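You operate a simulated robot arm through the tools that you are given. There is no shell and no other tool.

The job below is to be done with a simulated two-armed robot. You get a single attempt, and the scene is never put back.

## Task
Stack the caps box on the rings box, the pads box on top, and add the lid.
Fine: clip each to the box below.

It is judged by the outcome, as a careful person would: the job done as asked, and still so three seconds after it is handed in. It fails if anything else is knocked over, pushed out of place, dropped, spilled or broken. Lids that push on must go on centred and level and be pressed home; caps that screw on are set level and turned clockwise until they are tight.

## Robot
Two 7-joint arms with fingered hands on one trunk that stands fixed in place. Base frame: the origin is at the foot of the trunk, x ahead of it, y to its left, z up; the work surface is at about z = 91. Lengths are in cm, angles in rad, forces in N, time in s.
The left shoulder is at [5, 21.4, 86.9], the right one opposite. With the tool pointing down near the work surface each hand reaches from about 30 to 86 cm from the base axis, measured 20 degrees to its own side. Payload 3 kg a hand.
The TCP of each hand is the grasp point between the finger pads, 2.6 cm short of the fingertips. In the tool frame z runs along the fingers and y along their closing line. The gripper opens to 13.2 cm. The gripper's body begins 7.3 cm behind the TCP. The gripper is a hand of 3 fingers: y runs from the thumb to the fingers, the wrist lies at [0, 0, -22.9] in the tool frame, and closing takes about 1.5 s.
Orientation is told as [roll, pitch, yaw] about the base's x, y, z axes, in that order, counted from this pose: with the fingers straight down and closing along the base's y, the tool's x points along the base's -x, its y along +y and its z along -z.

## Interface
- The arms move only by the tool servo_tool. It takes "left_motion", "right_motion" or both (then of equal length, played together; a hand with none holds still); each is a list that holds one entry, the list of rows, each a list of 6 numbers: the shift along the base's x, y, z in cm, then the turn, a rotation vector about the base's x, y, z in rad. In form: [[[x, y, z, rx, ry, rz], ...]]. A call has 1 to 20 rows; each row shifts and turns the commanded pose from where the row before left it. "left_fingers" and "right_fingers" are, for a hand that has rows, the finger opening in cm, from 0 to 13.2, set as the call begins (left out, the last holds). A row lasts 0.2 s, in which the tool goes at most 5 cm and 0.15 rad; a call with a longer step from one row to the next is refused whole, and so is a gripper value outside its range. Where a pose cannot be reached the arm comes as near as it can. A force on the tool above 40 N (or 10 N above the force at the start of the call, whichever is more), or a blocked arm, ends the call early, and 0.2 s more pass. The fingers move at their own pace (about 7.2 cm/s each) and stop on an object; they squeeze with about 24 N. The grip force told is the motor's: it shows also when the fingers shut on nothing. Time passes only in rows, and 0.2 s behind the last, so rows that do not move let the fingers close. It gives the time, the measured TCP pose, the force on the tool (base axes), the opening and the grip force at its end, in the units of the frame above (readings bear some noise), with the torque about the TCP (base axes, N m) and any sound that the robot's microphone picked up.
- Cameras (640 x 400 px; columns grow to the right, rows downward): "scene" is now at [3.03, -3.22, 150.57]; the picture's right is [-0.37, -0.93, 0.00], its down [-0.57, 0.23, -0.79] and it looks along [0.73, -0.30, -0.61] (base axes); focal length 316 px, centre (320, 200). "left" rides on the left gripper at [-6.2, 0.3, -9.2] in its tool frame; the picture's right is [-0.05, -1.00, 0.00], its down [0.83, -0.04, -0.56] and it looks along [0.55, -0.03, 0.83] (tool axes); focal length 230 px, centre (320, 200). "right" rides on the right gripper at [6.1, 0.3, -9.2] in its tool frame; the picture's right is [-0.05, 1.00, 0.00], its down [-0.83, -0.04, -0.56] and it looks along [-0.55, -0.03, 0.83] (tool axes); focal length 230 px, centre (320, 200). There is no depth. A picture from a camera that has moved, and an enlarged one, comes with that camera's place and axes in the base frame and with its lens.
- grab_frame(camera): a new picture of that camera. It takes no simulated time.
- set_grasp(shape, hand): the hand has 3 fingers and takes this shape, open, in about a second: jaw (thumb against the fingers, like two jaws); tri (thumb and two fingers); tip (a fingertip pinch); poke (one finger out to press); point (the index stretched); flat (the hand flat); cup (the hand cupped); fist (a fist). The gripper value then closes the fingers along that shape, each until it touches; the sizes above hold for jaw. It gives what a move gives, with no picture.
- turn_head(pan, tilt): turns the head with the scene camera to pan (to the left, within 1.501 rad either way) and tilt (down, from -0.506 to 1.204), counted from straight ahead of the robot. It gives what a move gives.
- inspect(camera, box): a new picture of the part [left, top, right, bottom] of that camera's present view, enlarged. It takes no simulated time.
- finish_job(): hands the job in; it is judged then, once.

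Places have to be worked out from the pictures, the camera data and where the tool is seen. Open the grippers and draw the arms clear of the work before you hand the job in, unless the task says otherwise.

The tools are called after ">>>" as name(argument=value, ...) on one line, values as JSON. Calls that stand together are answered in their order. servo_tool: Moves the arms, as the interface text tells. Its arguments: {"type":"object","properties":{"left_motion":{"type":"array"},"left_fingers":{"type":"number"},"right_motion":{"type":"array"},"right_fingers":{"type":"number"}},"required":[]} The other tools are called the same way: set_grasp (shape, hand) gives the hand a shape; turn_head (pan, tilt) turns the head that bears the scene camera; grab_frame (camera) takes a picture; inspect (camera, box) takes an enlarged picture of a part of a camera's view; finish_job () hands the job in.

At the start:

```text
time: 0.0
left_tool_pos: [43.56, -1.04, 118.25]
left_tool_rot: [-0.002, 0.0, -0.512]
left_contact_force: [-0.4, -1.2, -0.5]
left_torque: [-0.01, 0.02, 0.0]
left_width: 13.17
left_grip_force: 0.0
left_shape: jaw
right_tool_pos: [35.25, -40.03, 128.04]
right_tool_rot: [0.0, 0.001, -0.511]
right_contact_force: [-0.7, -0.2, 0.8]
right_torque: [0.02, -0.01, 0.02]
right_width: 13.22
right_grip_force: 0.1
right_shape: jaw
head pan, tilt: [-0.384, 0.658]
```

scene: 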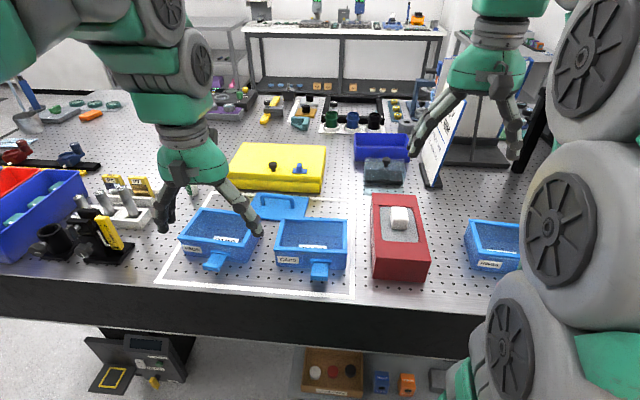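
right: 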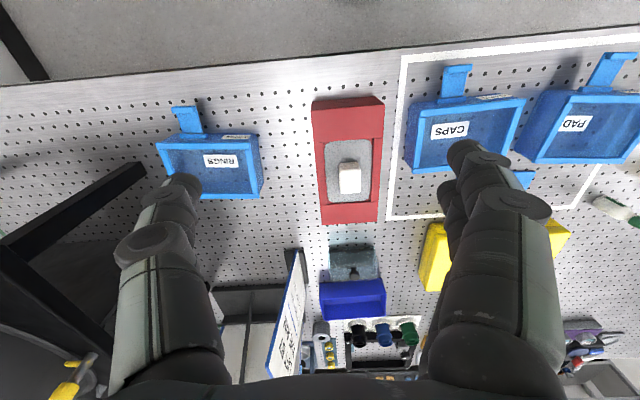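
left: 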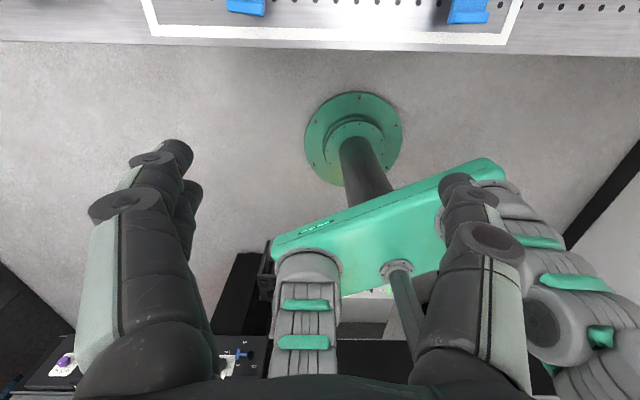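

I'll look closely at the boxes first: pads (left blue), caps (middle), rings (right), and the lid behind them.

>>> inspect(camera="scene", box=[160, 180, 360, 300])

>>> inspect(camera="scene", box=[360, 180, 540, 290])

>>> inspect(camera="right", box=[140, 80, 300, 220])

>>> inspect(camera="right", box=[390, 40, 640, 220])

```text
3.20 times, centred on (260, 240) of scene
camera zoom: at [3.03, -3.22, 150.57], right [-0.37, -0.93, 0.0], down [-0.57, 0.23, -0.79], along [0.73, -0.3, -0.61], focal length 1012 px, centre (512, 72)
```

zoom: 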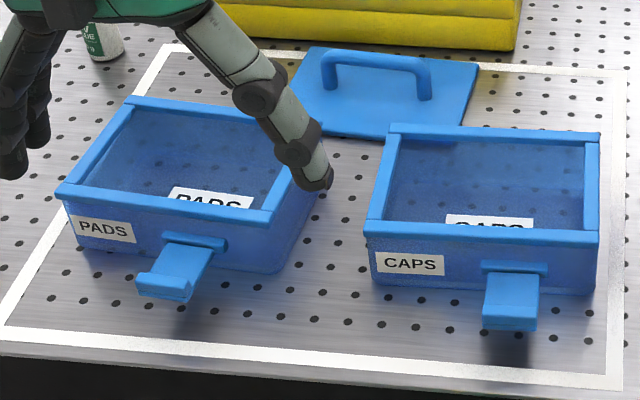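

```text
3.56 times, centred on (450, 235) of scene
camera zoom: at [3.03, -3.22, 150.57], right [-0.37, -0.93, 0.0], down [-0.57, 0.23, -0.79], along [0.73, -0.3, -0.61], focal length 1124 px, centre (-142, 76)
```

zoom: 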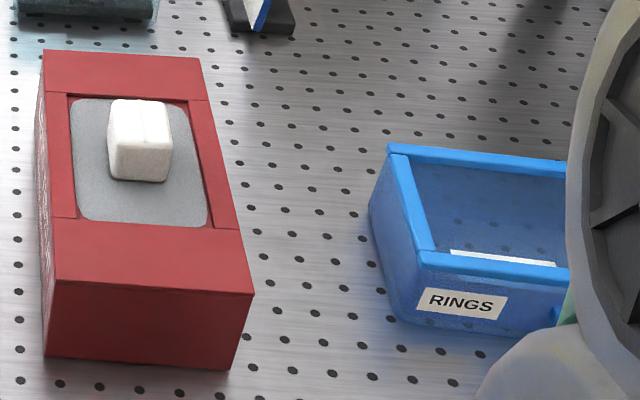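

```text
2.86 times, centred on (220, 150) of right
camera zoom: at [30.01, -36.62, 137.11], right [0.53, 0.85, 0.0], down [0.7, -0.44, 0.56], along [0.47, -0.3, -0.83], focal length 657 px, centre (606, 343)
```

zoom: 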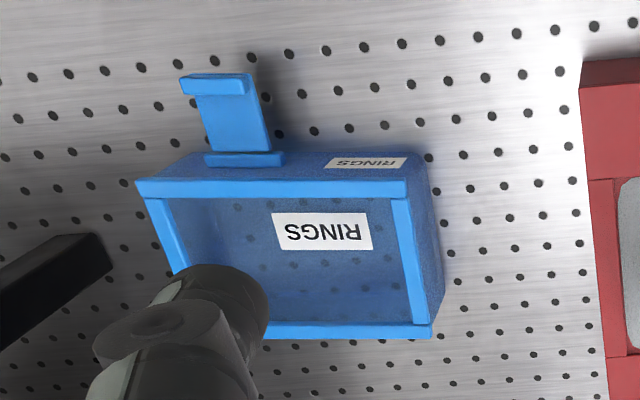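

```text
2.22 times, centred on (515, 130) of right
camera zoom: at [30.01, -36.62, 137.11], right [0.53, 0.85, 0.0], down [0.7, -0.44, 0.56], along [0.47, -0.3, -0.83], focal length 511 px, centre (-113, 356)
```

zoom: 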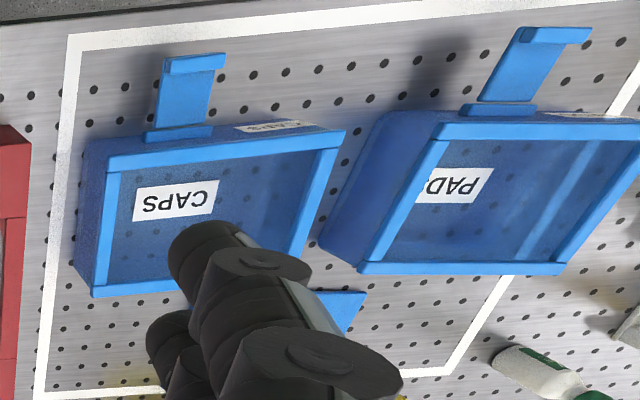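

The boxes each have a front latch. I zoom in much tighter on the latches and lid to learn how they work.

>>> inspect(camera="scene", box=[270, 245, 350, 295])

>>> inspect(camera="scene", box=[175, 205, 255, 275])

>>> inspect(camera="scene", box=[240, 185, 320, 235])

>>> inspect(camera="right", box=[400, 55, 480, 115])

>>> inspect(camera="right", box=[150, 95, 270, 165])

```text
8.00 times, centred on (310, 270) of scene
camera zoom: at [3.03, -3.22, 150.57], right [-0.37, -0.93, 0.0], down [-0.57, 0.23, -0.79], along [0.73, -0.3, -0.61], focal length 2529 px, centre (400, -360)
```

zoom: 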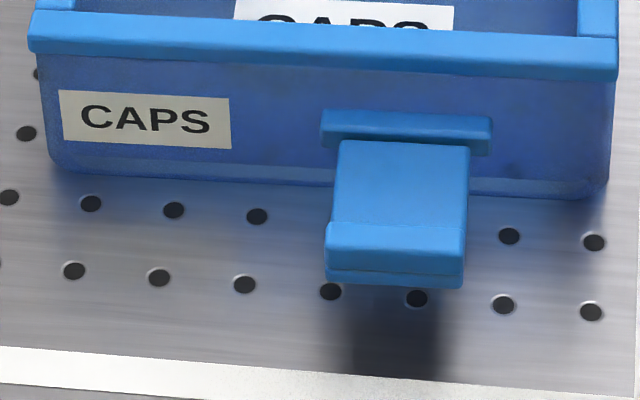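

```text
5.71 times, centred on (215, 240) of scene
camera zoom: at [3.03, -3.22, 150.57], right [-0.37, -0.93, 0.0], down [-0.57, 0.23, -0.79], along [0.73, -0.3, -0.61], focal length 1806 px, centre (920, -29)
```

zoom: 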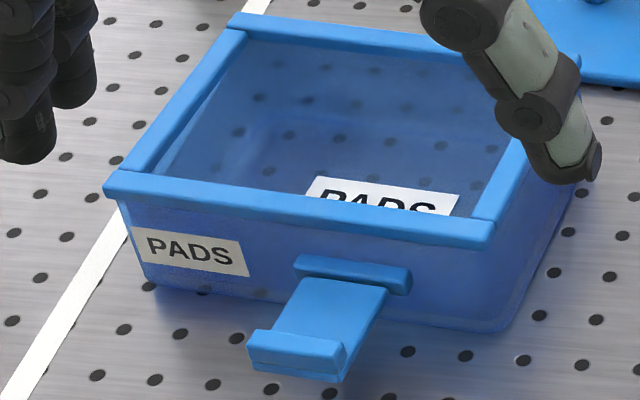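

```text
8.00 times, centred on (280, 210) of scene
camera zoom: at [3.03, -3.22, 150.57], right [-0.37, -0.93, 0.0], down [-0.57, 0.23, -0.79], along [0.73, -0.3, -0.61], focal length 2529 px, centre (640, 120)
```

zoom: 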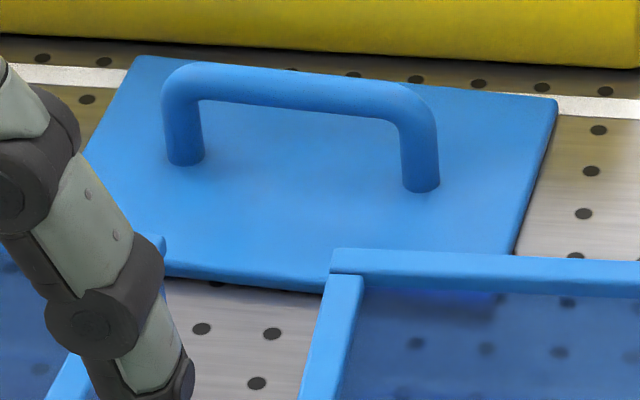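

```text
6.67 times, centred on (440, 85) of right
camera zoom: at [30.01, -36.62, 137.11], right [0.53, 0.85, 0.0], down [0.7, -0.44, 0.56], along [0.47, -0.3, -0.83], focal length 1534 px, centre (-480, 967)
```

zoom: 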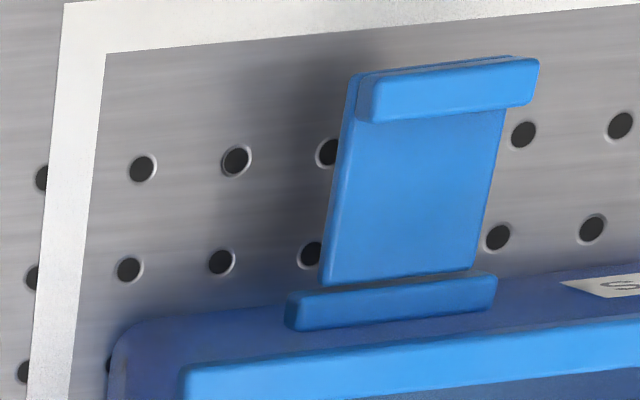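

```text
5.33 times, centred on (210, 130) of right
camera zoom: at [30.01, -36.62, 137.11], right [0.53, 0.85, 0.0], down [0.7, -0.44, 0.56], along [0.47, -0.3, -0.83], focal length 1227 px, centre (907, 573)
```

zoom: 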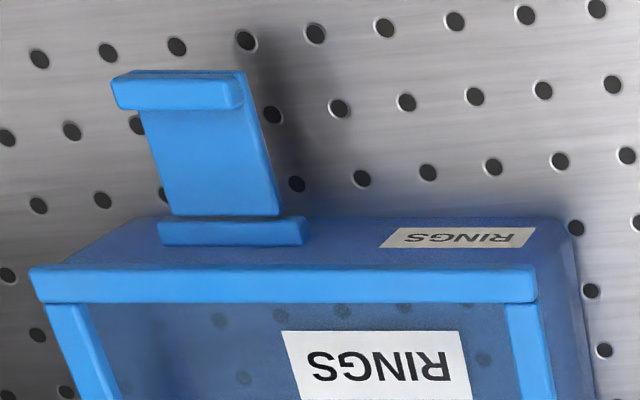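

The latches stick out horizontally from under a ledge with a lip at the end. I need a low profile view to learn which way they clip; I move the left arm off to the left, and bring the right camera in low toward the caps latch from front-right.

>>> servo_tool(left_motion=[[[-0.3, 2.6, 0.3, 0, 0, 0], [-0.3, 2.6, 0.3, 0, 0, 0], [-0.3, 2.6, 0.3, 0, 0, 0], [-0.3, 2.6, 0.3, 0, 0, 0], [-0.3, 2.6, 0.3, 0, 0, 0], [-0.3, 2.6, 0.3, 0, 0, 0], [-0.3, 2.6, 0.3, 0, 0, 0], [-0.3, 2.6, 0.3, 0, 0, 0], [-0.3, 2.6, 0.3, 0, 0, 0], [-0.3, 2.6, 0.3, 0, 0, 0], [0, 0, 0, 0, 0, 0], [0, 0, 0, 0, 0, 0], [0, 0, 0, 0, 0, 0], [0, 0, 0, 0, 0, 0], [0, 0, 0, 0, 0, 0]]], right_motion=[[[-0.5, 0.5, -2, 0, 0, 0.144], [-0.5, 0.5, -2, 0, 0, 0.144], [-0.5, 0.5, -2, 0, 0, 0.144], [-0.5, 0.5, -2, 0, 0, 0.144], [-0.5, 0.5, -2, 0, 0, 0.144], [-0.5, 0.5, -2, 0, 0, 0.144], [-0.5, 0.5, -2, 0, 0, 0.144], [-0.5, 0.5, -2, 0, 0, 0.144], [-0.5, 0.5, -2, 0, 0, 0.144], [0, 0.5, -1, 0.1025, -0.1025, 0], [0, 0.3, -1, 0.1025, -0.1025, 0], [0, 0, -1, 0.1025, -0.1025, 0], [0, 0, -1, 0.1025, -0.1025, 0], [0, 0, -1, 0.1025, -0.1025, 0], [0, 0, 0, 0, 0, 0]]])

```text
time: 3.2
left_tool_pos: [40.63, 24.82, 121.26]
left_tool_rot: [0.0, 0.0, -0.511]
left_contact_force: [-0.3, 0.3, 0.6]
left_torque: [0.01, 0.01, -0.01]
left_width: 13.18
left_grip_force: 0.0
left_shape: jaw
right_tool_pos: [30.72, -34.75, 104.96]
right_tool_rot: [0.0, -0.726, 0.785]
right_contact_force: [0.3, -0.1, 0.8]
right_torque: [0.01, 0.0, 0.0]
right_width: 13.19
right_grip_force: 0.1
right_shape: jaw
head pan, tilt: [-0.384, 0.658]
```

Both poses were reached. Now I take the profile view of the caps latch and a fresh scene view.

>>> grab_frame(camera="right")

>>> grab_frame(camera="scene")

```text
taken
camera right: at [22.88, -41.99, 107.74], right [-0.68, 0.73, 0.03], down [0.21, 0.15, 0.97], along [0.7, 0.66, -0.25], focal length 230 px, centre (320, 200)
```

right: 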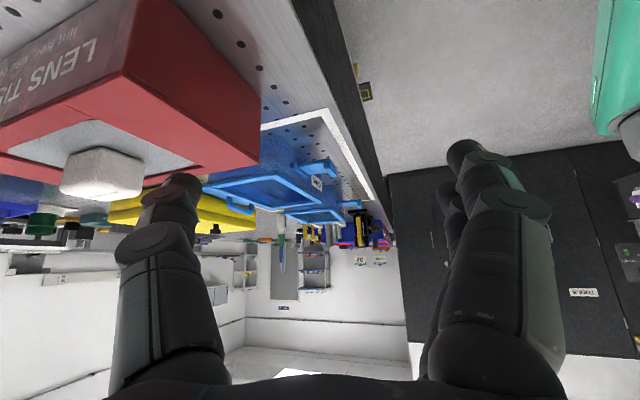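

```text
taken
```

scene: 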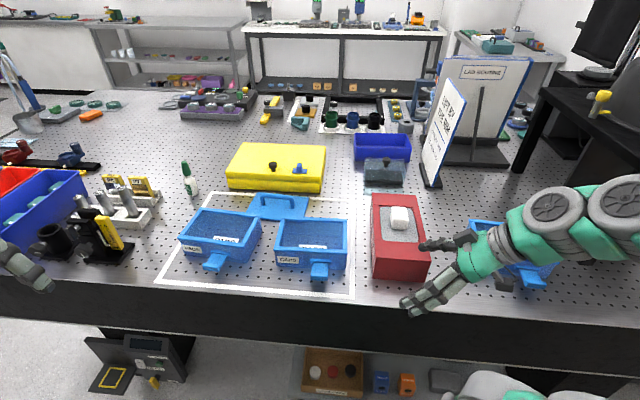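

The picture is upside down but the latch profile is visible near (318,170); I zoom in.

>>> inspect(camera="right", box=[285, 145, 365, 215])

>>> inspect(camera="right", box=[200, 120, 400, 245])

>>> inspect(camera="scene", box=[235, 185, 320, 235])

```text
5.71 times, centred on (325, 180) of right
camera zoom: at [22.88, -41.99, 107.74], right [-0.68, 0.73, 0.03], down [0.21, 0.15, 0.97], along [0.7, 0.66, -0.25], focal length 1315 px, centre (291, 314)
```

zoom: 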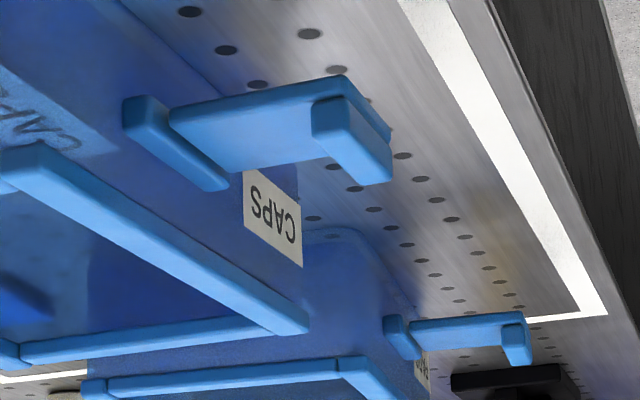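

```text
3.20 times, centred on (300, 182) of right
camera zoom: at [22.88, -41.99, 107.74], right [-0.68, 0.73, 0.03], down [0.21, 0.15, 0.97], along [0.7, 0.66, -0.25], focal length 736 px, centre (384, 256)
```

zoom: 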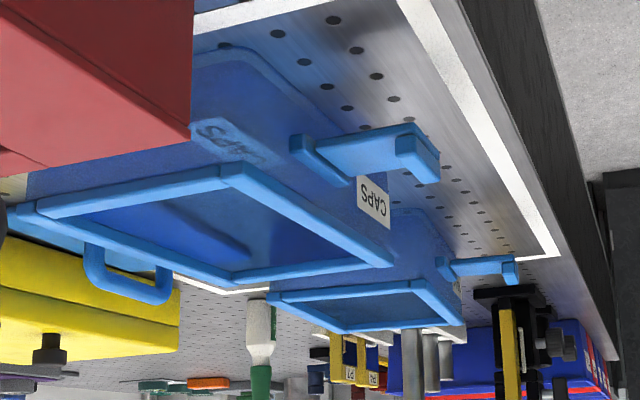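

```text
7.53 times, centred on (278, 210) of scene
camera zoom: at [3.03, -3.22, 150.57], right [-0.37, -0.93, 0.0], down [-0.57, 0.23, -0.79], along [0.73, -0.3, -0.61], focal length 2380 px, centre (640, 125)
```

zoom: 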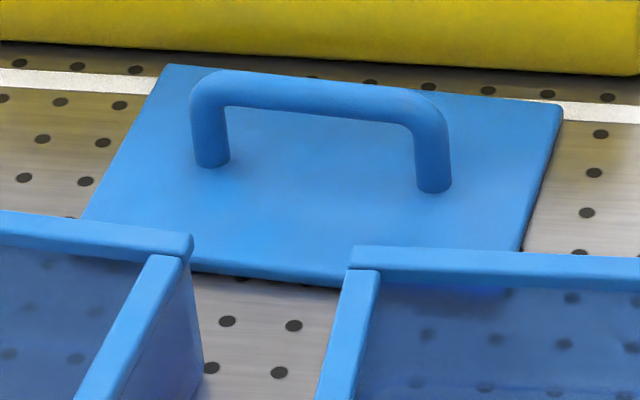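

Profile view shows the lip on the upper side of the latch, outboard of the ledge, so it folds up. I zoom tightly with the head camera to measure the latch, ledge, rim and lid geometry.

>>> inspect(camera="scene", box=[300, 250, 340, 285])

>>> inspect(camera="scene", box=[200, 240, 240, 275])

>>> inspect(camera="scene", box=[268, 212, 308, 247])

>>> inspect(camera="right", box=[290, 145, 340, 185])

>>> inspect(camera="right", box=[325, 190, 365, 220])

```text
11.43 times, centred on (320, 268) of scene
camera zoom: at [3.03, -3.22, 150.57], right [-0.37, -0.93, 0.0], down [-0.57, 0.23, -0.79], along [0.73, -0.3, -0.61], focal length 3613 px, centre (320, -571)
```

zoom: 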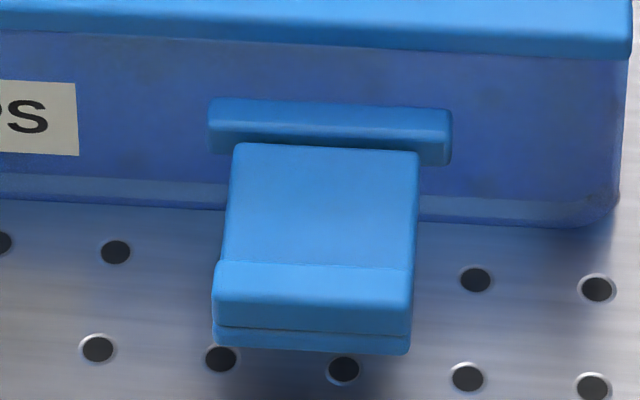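

```text
11.43 times, centred on (220, 258) of scene
camera zoom: at [3.03, -3.22, 150.57], right [-0.37, -0.93, 0.0], down [-0.57, 0.23, -0.79], along [0.73, -0.3, -0.61], focal length 3613 px, centre (1463, -457)
```

zoom: 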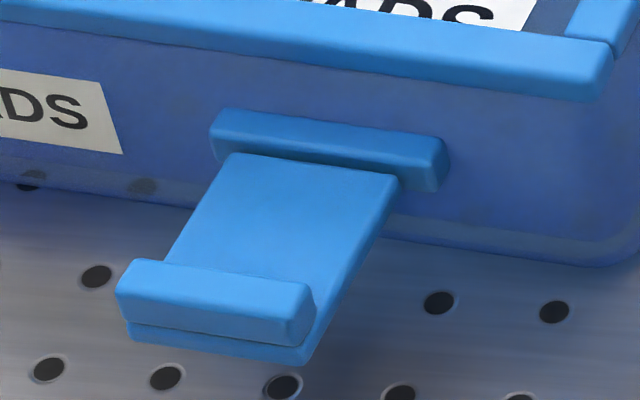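

```text
11.43 times, centred on (288, 230) of scene
camera zoom: at [3.03, -3.22, 150.57], right [-0.37, -0.93, 0.0], down [-0.57, 0.23, -0.79], along [0.73, -0.3, -0.61], focal length 3613 px, centre (686, -137)
```

zoom: 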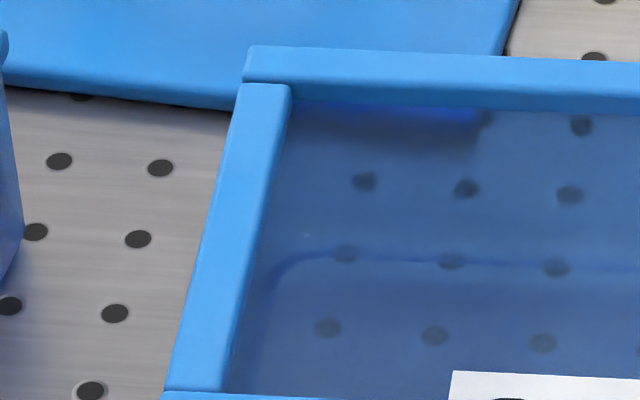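

```text
10.00 times, centred on (315, 165) of right
camera zoom: at [22.88, -41.99, 107.74], right [-0.68, 0.73, 0.03], down [0.21, 0.15, 0.97], along [0.7, 0.66, -0.25], focal length 2301 px, centre (370, 550)
```

zoom: 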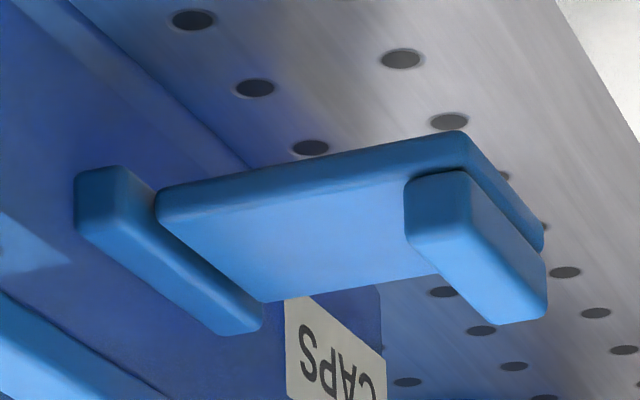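

```text
13.33 times, centred on (345, 205) of right
camera zoom: at [22.88, -41.99, 107.74], right [-0.68, 0.73, 0.03], down [0.21, 0.15, 0.97], along [0.7, 0.66, -0.25], focal length 3068 px, centre (-13, 133)
```

zoom: 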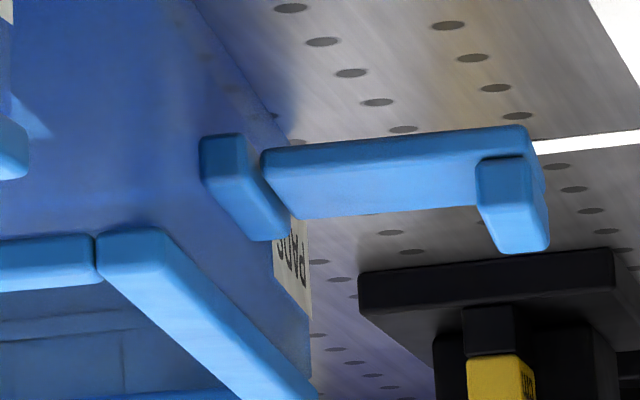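

I now understand the geometry: box about 17 × 11 × 6.2 cm, rim 5.6–6.2 high, ledge about 2.6–3.3 high, latch about 5 cm long that swings up. I level the right hand, raise it, and turn it so the thumb will face the robot side, testing reach above the caps box.

>>> servo_tool(right_motion=[[[0, 0, 2, -0.1025, 0.1025, 0], [0, 0, 2, -0.1025, 0.1025, 0], [0, 0, 2, -0.1025, 0.1025, 0], [0, 0, 2, -0.1025, 0.1025, 0], [0, 0, 2, -0.1025, 0.1025, 0], [1, 0.5, 1, 0, 0, -0.145], [1, 0.5, 1, 0, 0, -0.145], [1, 0.5, 1, 0, 0, -0.145], [1, 0.5, 1, 0, 0, -0.145], [1, 0.5, 1, 0, 0, -0.145], [1, 0.5, 0, 0, 0, -0.145], [1, 0.5, 0, 0, 0, -0.145], [1, 0.5, 0, 0, 0, -0.145], [1, 0.5, 0, 0, 0, -0.145], [1, 0.5, 0, 0, 0, -0.145], [0, 0, 0, 0, 0, -0.145], [0, 0, 0, 0, 0, -0.145], [0, 0, 0, 0, 0, -0.145], [0, 0, 0, 0, 0, -0.145], [0, 0, 0, 0, 0, -0.145]]])

>>> servo_tool(right_motion=[[[1, 1, 0, 0, 0, -0.1286], [1, 1, 0, 0, 0, -0.1286], [1, 1, 0, 0, 0, -0.1286], [1, 1, 0, 0, 0, -0.1286], [1, 1, 0, 0, 0, -0.1286], [1, 1, 0, 0, 0, 0], [1, 1, 0, 0, 0, 0], [1, 1, 0, 0, 0, 0], [0, 0, 0, 0, 0, 0], [0, 0, 0, 0, 0, 0]]])

```text
time: 7.4
left_tool_pos: [40.6, 24.93, 121.16]
left_tool_rot: [-0.001, -0.001, -0.512]
left_contact_force: [-0.2, 0.3, -0.4]
left_torque: [-0.02, -0.01, 0.03]
left_width: 13.18
left_grip_force: 0.0
left_shape: jaw
right_tool_pos: [40.66, -29.82, 119.93]
right_tool_rot: [0.001, 0.0, -1.392]
right_contact_force: [-0.5, -0.5, -0.1]
right_torque: [0.0, -0.01, 0.0]
right_width: 13.2
right_grip_force: 0.1
right_shape: jaw
head pan, tilt: [-0.384, 0.658]
```

```text
time: 9.6
left_tool_pos: [40.69, 24.82, 121.18]
left_tool_rot: [0.0, 0.0, -0.511]
left_contact_force: [0.2, 0.3, 0.0]
left_torque: [0.01, 0.01, -0.01]
left_width: 13.18
left_grip_force: 0.0
left_shape: jaw
right_tool_pos: [48.64, -21.79, 119.99]
right_tool_rot: [0.0, -0.002, -2.036]
right_contact_force: [0.2, 1.0, 0.3]
right_torque: [-0.01, 0.03, 0.0]
right_width: 13.16
right_grip_force: 0.1
right_shape: jaw
head pan, tilt: [-0.384, 0.658]
```

Yaw −2.04 is reachable. I take pictures to measure the caps box from above and check the rings box from the head, now unobstructed.

>>> grab_frame(camera="right")

>>> grab_frame(camera="scene")

>>> inspect(camera="scene", box=[455, 210, 535, 280])

>>> inspect(camera="scene", box=[268, 210, 356, 285])

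```text
taken
camera right: at [51.76, -16.23, 129.17], right [0.87, -0.49, 0.0], down [-0.41, -0.72, 0.56], along [-0.27, -0.48, -0.83], focal length 230 px, centre (320, 200)
```

right: 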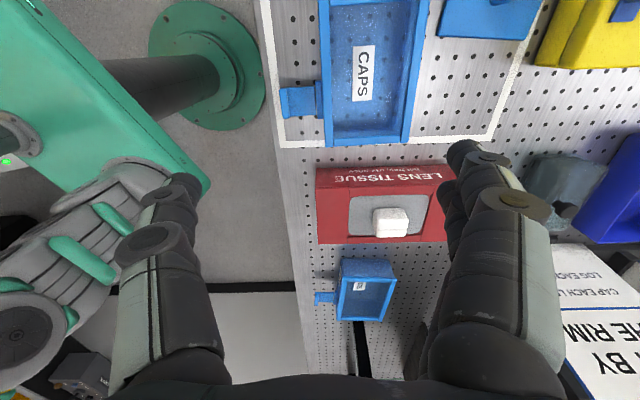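

```text
taken
```

scene: 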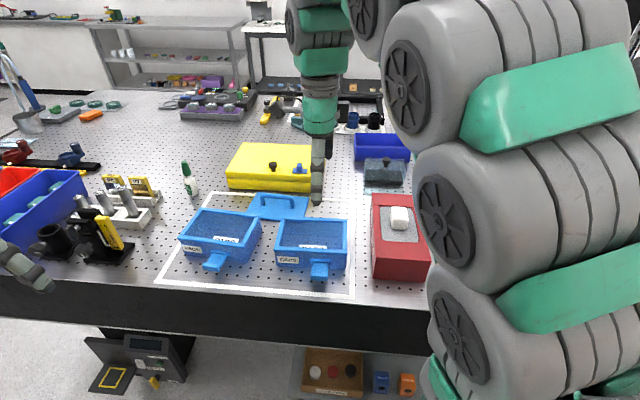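

```text
5.71 times, centred on (495, 245) of scene
camera zoom: at [3.03, -3.22, 150.57], right [-0.37, -0.93, 0.0], down [-0.57, 0.23, -0.79], along [0.73, -0.3, -0.61], focal length 1806 px, centre (-680, -57)
```

zoom: 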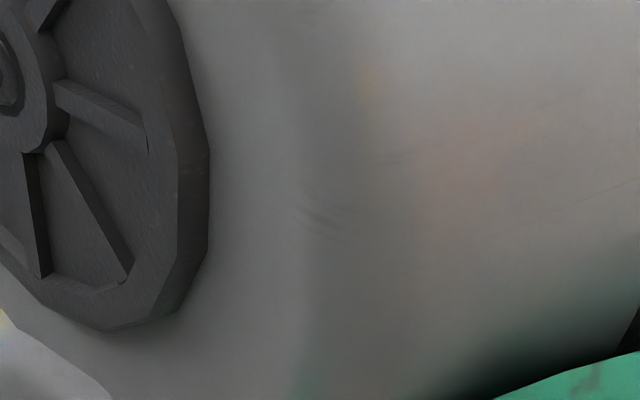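

```text
5.33 times, centred on (312, 248) of scene
camera zoom: at [3.03, -3.22, 150.57], right [-0.37, -0.93, 0.0], down [-0.57, 0.23, -0.79], along [0.73, -0.3, -0.61], focal length 1686 px, centre (363, -53)
```

zoom: 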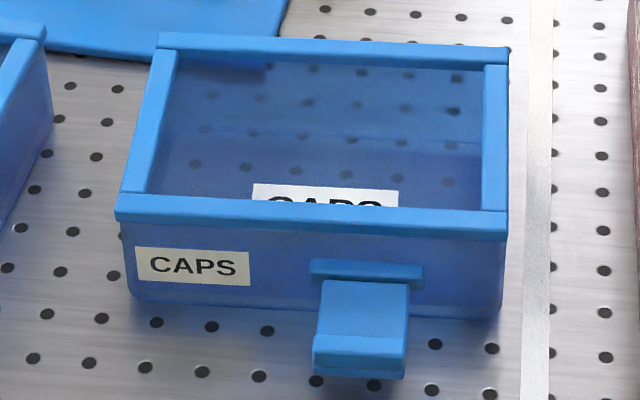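

I zoom in on the caps box with the wrist camera for accurate rim edges.

>>> inspect(camera="right", box=[270, 0, 450, 160])

>>> inspect(camera="right", box=[310, 250, 410, 330])

```text
2.50 times, centred on (360, 80) of right
camera zoom: at [51.76, -16.23, 129.17], right [0.87, -0.49, 0.0], down [-0.41, -0.72, 0.56], along [-0.27, -0.48, -0.83], focal length 575 px, centre (220, 500)
```

zoom: 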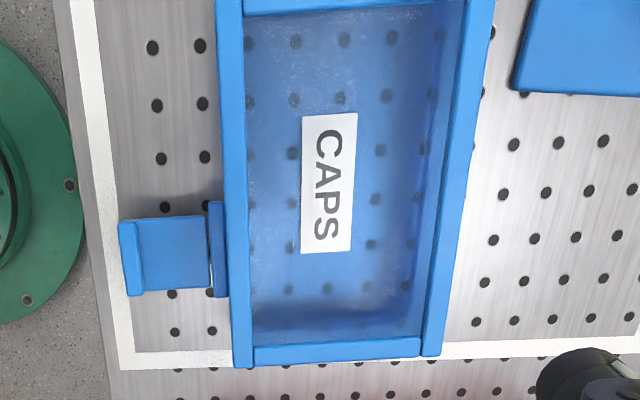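

```text
5.00 times, centred on (360, 290) of right
camera zoom: at [51.76, -16.23, 129.17], right [0.87, -0.49, 0.0], down [-0.41, -0.72, 0.56], along [-0.27, -0.48, -0.83], focal length 1150 px, centre (120, -250)
```

zoom: 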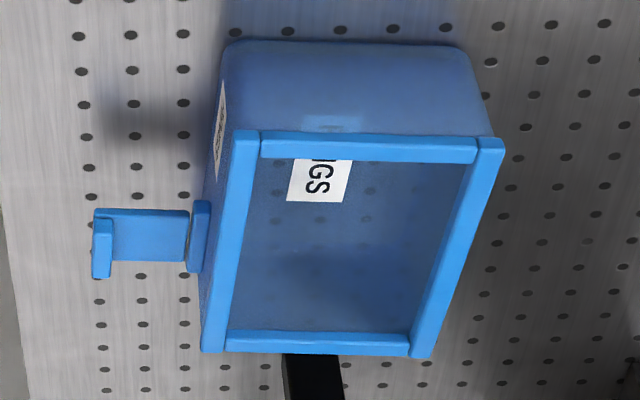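

Two cameras agree: caps rim about 16.9 × 11.75 cm, centre ≈ (55.5, −22.3), rim top z ≈ 97.1, depth axis at −25.8°. I move over a grasp spot 1.8 cm left of centre (clear of the ledge) and partway down to check alignment.

>>> servo_tool(right_motion=[[[1.53, 0.22, -1.5, 0, 0, 0.003], [1.53, 0.22, -1.5, 0, 0, 0.003], [1.53, 0.22, -1.5, 0, 0, 0.003], [1.53, 0.22, -1.5, 0, 0, 0.003], [1.52, 0.23, -1.5, 0, 0, 0.003], [0, 0, -1.5, 0, 0, 0], [0, 0, -1.5, 0, 0, 0], [0, 0, -1.5, 0, 0, 0], [0, 0, -1.5, 0, 0, 0], [0, 0, -1.5, 0, 0, 0], [0, 0, 0, 0, 0, 0], [0, 0, 0, 0, 0, 0]]], right_fingers=13.2)

>>> grab_frame(camera="right")

>>> inspect(camera="scene", box=[240, 170, 380, 290])

```text
time: 12.2
left_tool_pos: [40.63, 24.77, 121.24]
left_tool_rot: [-0.001, -0.003, -0.513]
left_contact_force: [-0.3, -0.2, 0.9]
left_torque: [0.01, 0.01, 0.02]
left_width: 13.18
left_grip_force: 0.1
left_shape: jaw
right_tool_pos: [56.32, -20.61, 104.91]
right_tool_rot: [0.002, -0.002, -2.02]
right_contact_force: [0.8, 1.3, -0.8]
right_torque: [-0.01, 0.0, -0.01]
right_width: 13.17
right_grip_force: 0.0
right_shape: jaw
head pan, tilt: [-0.384, 0.658]
```

```text
taken
camera right: at [59.27, -15.14, 114.1], right [0.88, -0.48, 0.0], down [-0.4, -0.73, 0.56], along [-0.27, -0.49, -0.83], focal length 230 px, centre (320, 200)
```

right: 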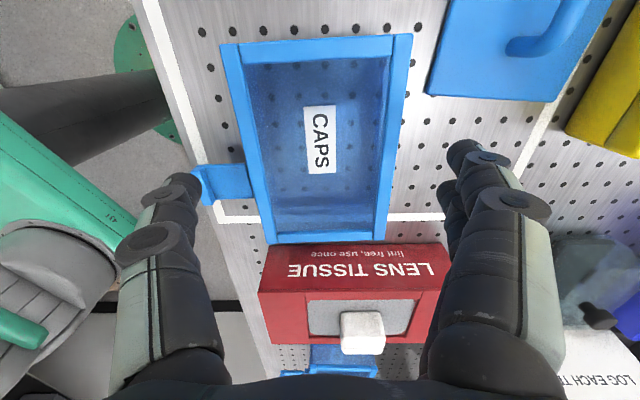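

```text
3.33 times, centred on (310, 230) of scene
camera zoom: at [3.03, -3.22, 150.57], right [-0.37, -0.93, 0.0], down [-0.57, 0.23, -0.79], along [0.73, -0.3, -0.61], focal length 1054 px, centre (353, 100)
```

zoom: 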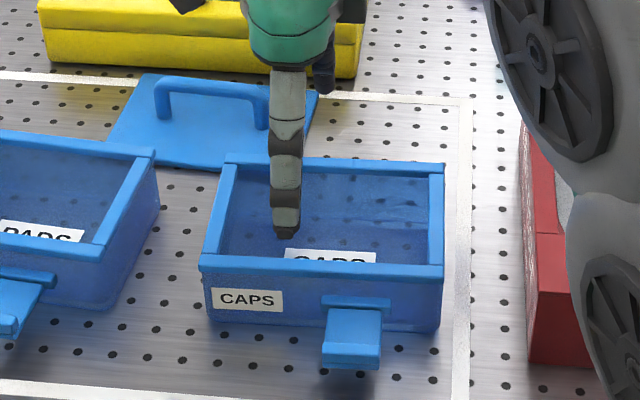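

The opening straddles the rim with about 0.8 cm each side, well centred. I descend to put the pads at the rim.

>>> servo_tool(right_motion=[[[0, 0, -1.5, 0, 0, 0], [0, 0, -1.5, 0, 0, 0], [0, 0, -1.2, 0, 0, 0], [0, 0, -1.0, 0, 0, 0], [0, 0, -0.8, 0, 0, 0], [0, 0, -0.8, 0, 0, 0], [0, 0, -0.8, 0, 0, 0], [0, 0, -0.7, 0, 0, 0], [0, 0, 0, 0, 0, 0], [0, 0, 0, 0, 0, 0]]])

>>> grab_frame(camera="right")

>>> inspect(camera="scene", box=[260, 200, 360, 290])

```text
time: 14.4
left_tool_pos: [40.64, 24.84, 121.3]
left_tool_rot: [0.0, 0.0, -0.512]
left_contact_force: [-0.1, -0.6, -0.3]
left_torque: [0.02, 0.03, 0.01]
left_width: 13.17
left_grip_force: 0.1
left_shape: jaw
right_tool_pos: [56.27, -20.63, 96.61]
right_tool_rot: [0.0, 0.001, -2.019]
right_contact_force: [0.2, 0.4, 1.2]
right_torque: [0.0, 0.02, -0.02]
right_width: 13.19
right_grip_force: 0.1
right_shape: jaw
head pan, tilt: [-0.384, 0.658]
```

```text
taken
camera right: at [59.32, -15.11, 105.79], right [0.88, -0.48, 0.0], down [-0.4, -0.73, 0.56], along [-0.27, -0.49, -0.83], focal length 230 px, centre (320, 200)
```

right: 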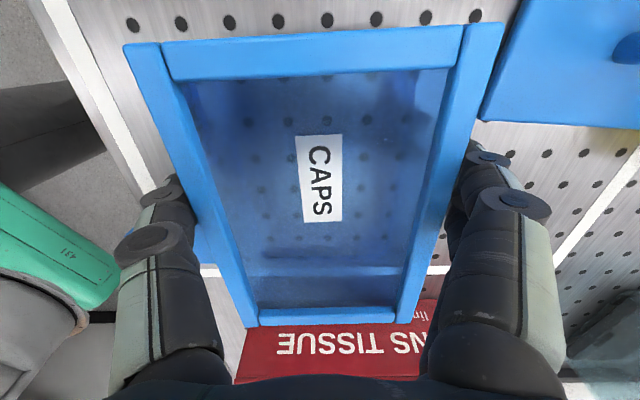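

```text
4.44 times, centred on (310, 245) of scene
camera zoom: at [3.03, -3.22, 150.57], right [-0.37, -0.93, 0.0], down [-0.57, 0.23, -0.79], along [0.73, -0.3, -0.61], focal length 1405 px, centre (364, 0)
```

zoom: 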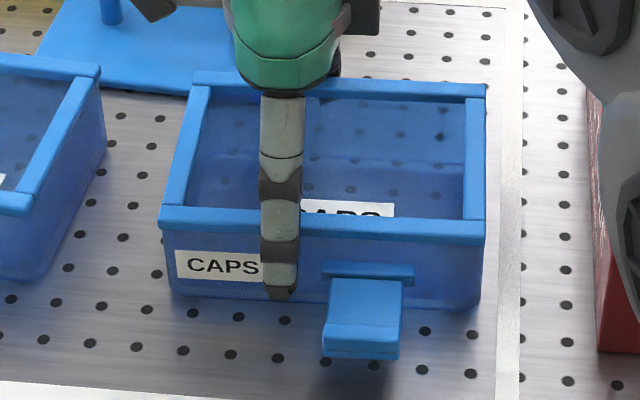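

The thumb is in front of the face and left of the ledge, fingers behind. I close the grip.

>>> servo_tool(right_motion=[[[0, 0, 0, 0, 0, 0], [0, 0, 0, 0, 0, 0], [0, 0, 0, 0, 0, 0], [0, 0, 0, 0, 0, 0], [0, 0, 0, 0, 0, 0], [0, 0, 0, 0, 0, 0], [0, 0, 0, 0, 0, 0], [0, 0, 0, 0, 0, 0]]], right_fingers=9.0)

>>> grab_frame(camera="right")

>>> inspect(camera="scene", box=[260, 200, 360, 290])

```text
time: 16.2
left_tool_pos: [40.68, 24.91, 121.26]
left_tool_rot: [0.0, -0.001, -0.512]
left_contact_force: [-0.1, 0.2, 0.1]
left_torque: [-0.01, 0.03, 0.0]
left_width: 13.18
left_grip_force: 0.1
left_shape: jaw
right_tool_pos: [56.26, -20.55, 96.62]
right_tool_rot: [0.0, 0.001, -2.019]
right_contact_force: [-0.3, 0.1, 2.2]
right_torque: [-0.03, -0.08, 0.02]
right_width: 11.91
right_grip_force: 24.2
right_shape: jaw
head pan, tilt: [-0.384, 0.658]
```

```text
taken
camera right: at [59.33, -15.11, 105.8], right [0.88, -0.48, 0.0], down [-0.4, -0.73, 0.56], along [-0.27, -0.49, -0.83], focal length 230 px, centre (320, 200)
```

right: 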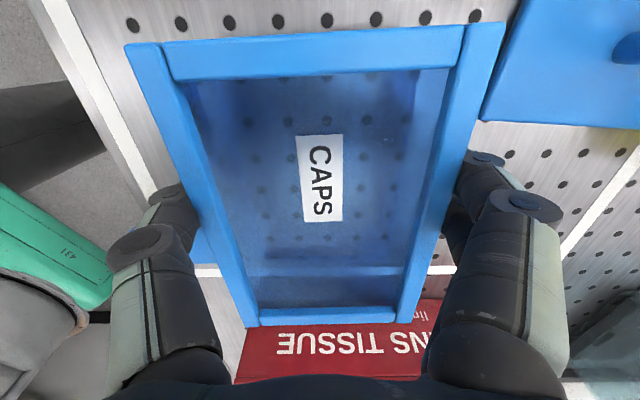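

```text
4.44 times, centred on (310, 245) of scene
camera zoom: at [3.03, -3.22, 150.57], right [-0.37, -0.93, 0.0], down [-0.57, 0.23, -0.79], along [0.73, -0.3, -0.61], focal length 1405 px, centre (364, 0)
```

zoom: 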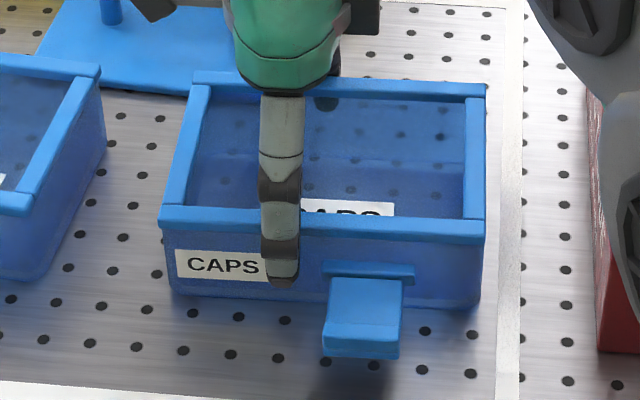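

Gripped at 11.9 cm, 24 N. I lift it a few centimetres and check it hangs level.

>>> servo_tool(right_motion=[[[0, 0, 0.5, 0, 0, 0], [0, 0, 0.8, 0, 0, 0], [0, 0, 1, 0, 0, 0], [0, 0, 1, 0, 0, 0], [0, 0, 1, 0, 0, 0], [0, 0, 1, 0, 0, 0], [0, 0, 0, 0, 0, 0], [0, 0, 0, 0, 0, 0]]])

>>> grab_frame(camera="right")

>>> inspect(camera="scene", box=[250, 180, 370, 290])

```text
time: 18.0
left_tool_pos: [40.65, 24.95, 121.27]
left_tool_rot: [-0.002, 0.0, -0.513]
left_contact_force: [-0.4, 0.6, 0.4]
left_torque: [0.01, 0.0, 0.04]
left_width: 13.18
left_grip_force: 0.1
left_shape: jaw
right_tool_pos: [56.39, -20.66, 101.84]
right_tool_rot: [0.001, 0.001, -2.019]
right_contact_force: [-0.1, 0.0, -1.8]
right_torque: [0.03, -0.05, 0.0]
right_width: 11.91
right_grip_force: 23.8
right_shape: jaw
head pan, tilt: [-0.384, 0.658]
```

```text
taken
camera right: at [59.31, -15.12, 111.07], right [0.88, -0.48, 0.0], down [-0.4, -0.73, 0.56], along [-0.27, -0.49, -0.83], focal length 230 px, centre (320, 200)
```

right: 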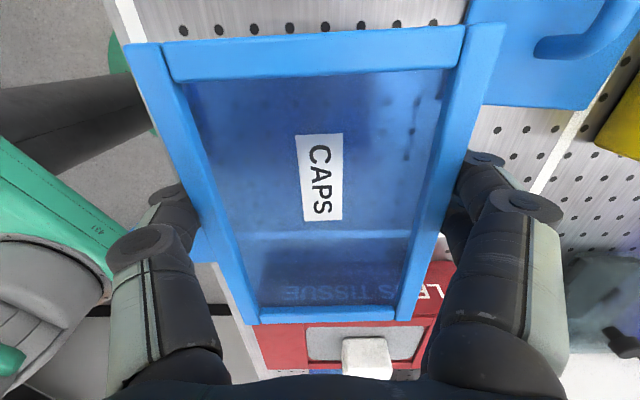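

```text
3.64 times, centred on (310, 235) of scene
camera zoom: at [3.03, -3.22, 150.57], right [-0.37, -0.93, 0.0], down [-0.57, 0.23, -0.79], along [0.73, -0.3, -0.61], focal length 1150 px, centre (356, 73)
```

zoom: 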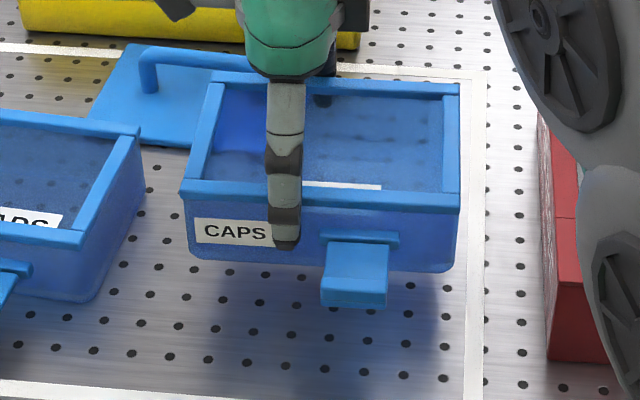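

The caps box hangs level. Before carrying it over I raise it and look to the right with the head at the rings area for obstacles.

>>> servo_tool(right_motion=[[[0, 0, 1.5, 0, 0, 0], [0, 0, 2, 0, 0, 0], [0, 0, 2, 0, 0, 0], [0, 0, 2, 0, 0, 0], [0, 0, 2, 0, 0, 0], [0, 0, 2, 0, 0, 0], [0, 0, 1.5, 0, 0, 0], [0, 0, 0, 0, 0, 0]]])

>>> turn_head(pan=-0.95, tilt=0.7)

>>> grab_frame(camera="scene")

>>> grab_frame(camera="right")

```text
time: 19.8
left_tool_pos: [40.6, 24.78, 121.35]
left_tool_rot: [-0.001, -0.001, -0.512]
left_contact_force: [-0.1, 0.5, -0.3]
left_torque: [-0.01, -0.03, -0.02]
left_width: 13.19
left_grip_force: 0.2
left_shape: jaw
right_tool_pos: [56.3, -20.64, 114.89]
right_tool_rot: [0.001, 0.001, -2.017]
right_contact_force: [-0.2, -0.6, -2.5]
right_torque: [0.05, -0.05, 0.04]
right_width: 11.87
right_grip_force: 23.6
right_shape: jaw
head pan, tilt: [-0.384, 0.658]
```

```text
time: 20.8
left_tool_pos: [40.57, 24.84, 121.17]
left_tool_rot: [-0.001, 0.0, -0.511]
left_contact_force: [-0.5, 0.4, -0.3]
left_torque: [-0.04, -0.04, 0.03]
left_width: 13.18
left_grip_force: 0.1
left_shape: jaw
right_tool_pos: [56.27, -20.57, 114.91]
right_tool_rot: [0.0, -0.001, -2.019]
right_contact_force: [-0.5, -0.5, -1.1]
right_torque: [0.05, -0.06, 0.01]
right_width: 11.89
right_grip_force: 24.3
right_shape: jaw
head pan, tilt: [-0.949, 0.7]
```

```text
taken
```

scene: 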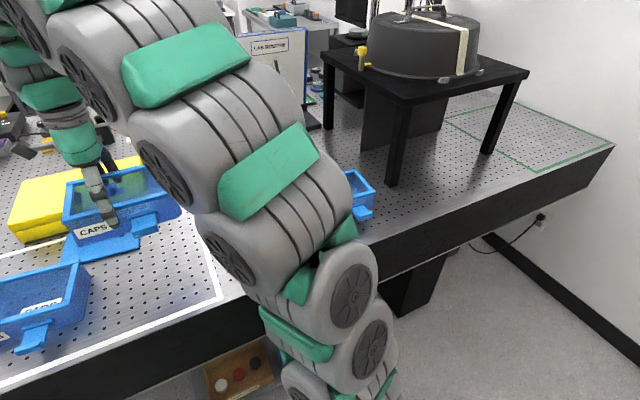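

```text
taken
camera right: at [59.25, -15.11, 124.08], right [0.88, -0.48, 0.0], down [-0.4, -0.73, 0.56], along [-0.27, -0.49, -0.83], focal length 230 px, centre (320, 200)
```

right: 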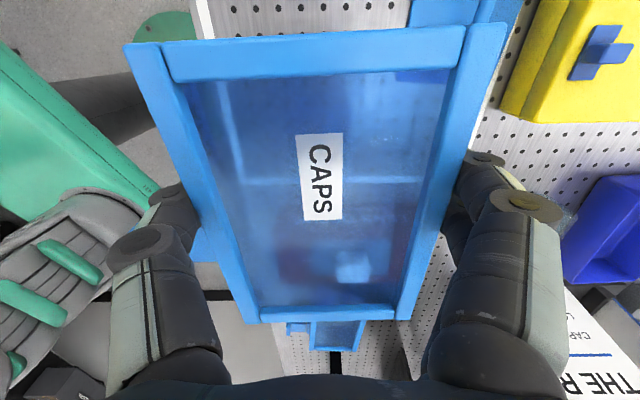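

A black platform stands to the right of the rings box, about 6 cm beyond its right end, so the way is free. I carry the caps box halfway at safe height and check the arm's clearance.

>>> servo_tool(right_motion=[[[-0.8, -2.2, 0.1, 0, 0, -0.01], [-0.8, -2.2, 0.1, 0, 0, -0.01], [-0.8, -2.2, 0.1, 0, 0, -0.01], [-0.8, -2.2, 0.1, 0, 0, -0.01], [-1, -2.2, 0.1, 0, 0, -0.01], [-1, -2.2, 0.1, 0, 0, -0.01], [-1, -2.2, 0.1, 0, 0, -0.01], [-1, -2.2, 0.1, 0, 0, -0.01], [-1, -2.2, 0.1, 0, 0, -0.01], [-1, -2.2, 0.1, 0, 0, -0.01], [0, 0, 0, 0, 0, 0]]])

>>> grab_frame(camera="scene")

>>> grab_frame(camera="right")

>>> inspect(camera="scene", box=[300, 60, 620, 260])

```text
time: 23.2
left_tool_pos: [40.69, 24.76, 121.3]
left_tool_rot: [-0.001, 0.001, -0.512]
left_contact_force: [0.2, 0.0, 0.8]
left_torque: [-0.01, 0.01, 0.03]
left_width: 13.18
left_grip_force: 0.0
left_shape: jaw
right_tool_pos: [47.06, -42.66, 115.93]
right_tool_rot: [0.0, 0.0, -2.119]
right_contact_force: [-0.4, 0.7, -1.6]
right_torque: [0.05, -0.04, -0.02]
right_width: 11.91
right_grip_force: 24.2
right_shape: jaw
head pan, tilt: [-0.949, 0.7]
```

```text
taken
```

scene: 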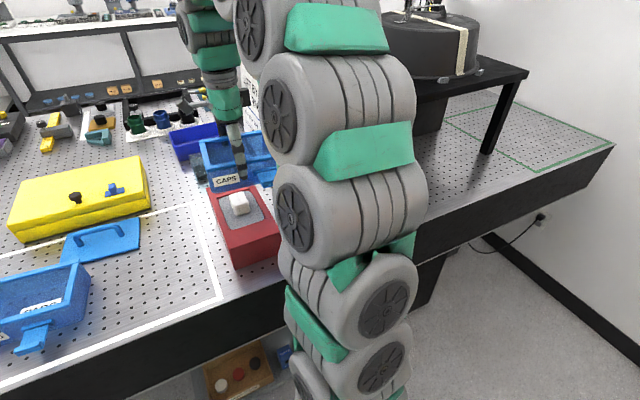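

```text
taken
camera right: at [50.65, -37.44, 125.12], right [0.83, -0.56, 0.0], down [-0.47, -0.69, 0.56], along [-0.31, -0.46, -0.83], focal length 230 px, centre (320, 200)
```

right: 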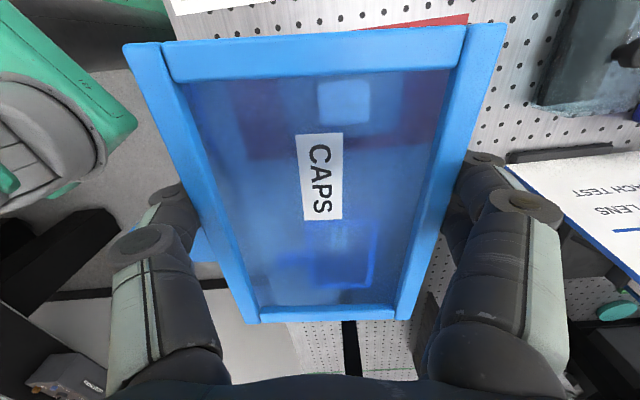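

```text
2.00 times, centred on (460, 160) of scene
camera zoom: at [-0.04, -6.89, 150.21], right [-0.81, -0.58, 0.0], down [-0.38, 0.52, -0.76], along [0.45, -0.62, -0.64], focal length 632 px, centre (40, 280)
```

zoom: 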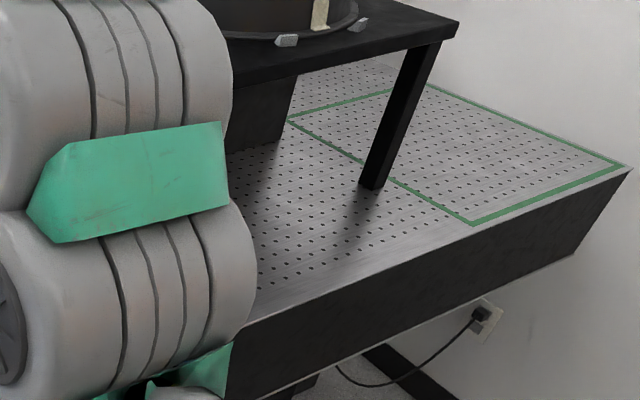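

Clear so far. I carry on to above the rings box, staying at height.

>>> servo_tool(right_motion=[[[-0.99, -2.06, 0, 0, 0, 0], [-0.99, -2.06, 0, 0, 0, 0], [-0.99, -2.06, 0, 0, 0, 0], [-0.99, -2.06, 0, 0, 0, 0], [-0.99, -2.06, 0, 0, 0, 0], [-0.99, -2.06, 0, 0, 0, 0], [-0.99, -2.06, 0, 0, 0, 0], [-0.99, -2.06, 0, 0, 0, 0], [-0.99, -2.06, 0, 0, 0, 0], [-0.95, -2.1, 0, 0, 0, 0], [0, 0, 0, 0, 0, 0]]])

>>> grab_frame(camera="scene")

>>> grab_frame(camera="right")

>>> grab_frame(camera="left")

```text
time: 25.6
left_tool_pos: [40.66, 24.97, 121.35]
left_tool_rot: [0.0, -0.001, -0.512]
left_contact_force: [-0.1, 0.6, -0.3]
left_torque: [-0.04, 0.01, 0.0]
left_width: 13.19
left_grip_force: 0.0
left_shape: jaw
right_tool_pos: [37.3, -63.3, 115.92]
right_tool_rot: [0.001, -0.001, -2.119]
right_contact_force: [-0.1, -0.4, -2.4]
right_torque: [0.01, -0.03, 0.01]
right_width: 11.87
right_grip_force: 24.2
right_shape: jaw
head pan, tilt: [-0.949, 0.7]
```

```text
taken
```

scene: 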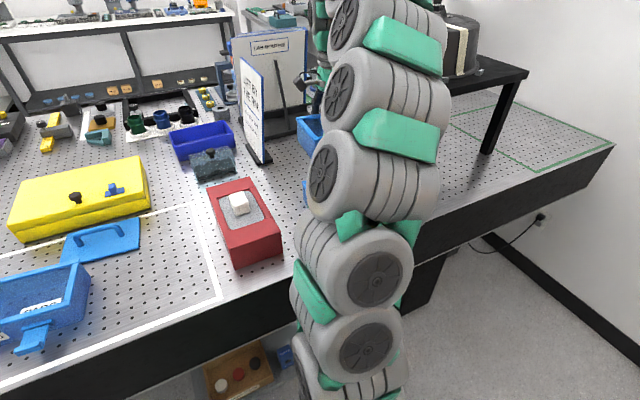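

```text
taken
camera right: at [40.72, -58.02, 125.12], right [0.83, -0.56, 0.0], down [-0.47, -0.69, 0.56], along [-0.31, -0.46, -0.83], focal length 230 px, centre (320, 200)
```

right: 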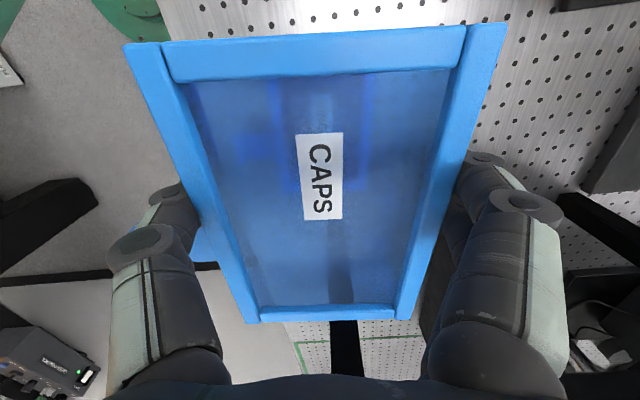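

```text
taken
camera left: at [46.16, 22.27, 130.44], right [-0.44, -0.9, 0.0], down [-0.75, 0.37, 0.56], along [-0.5, 0.25, -0.83], focal length 230 px, centre (320, 200)
```

left: 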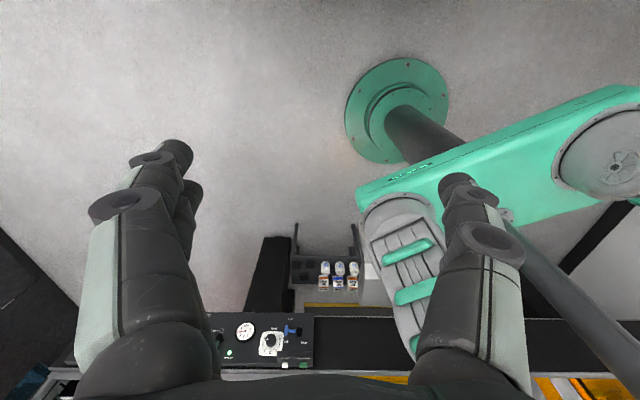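

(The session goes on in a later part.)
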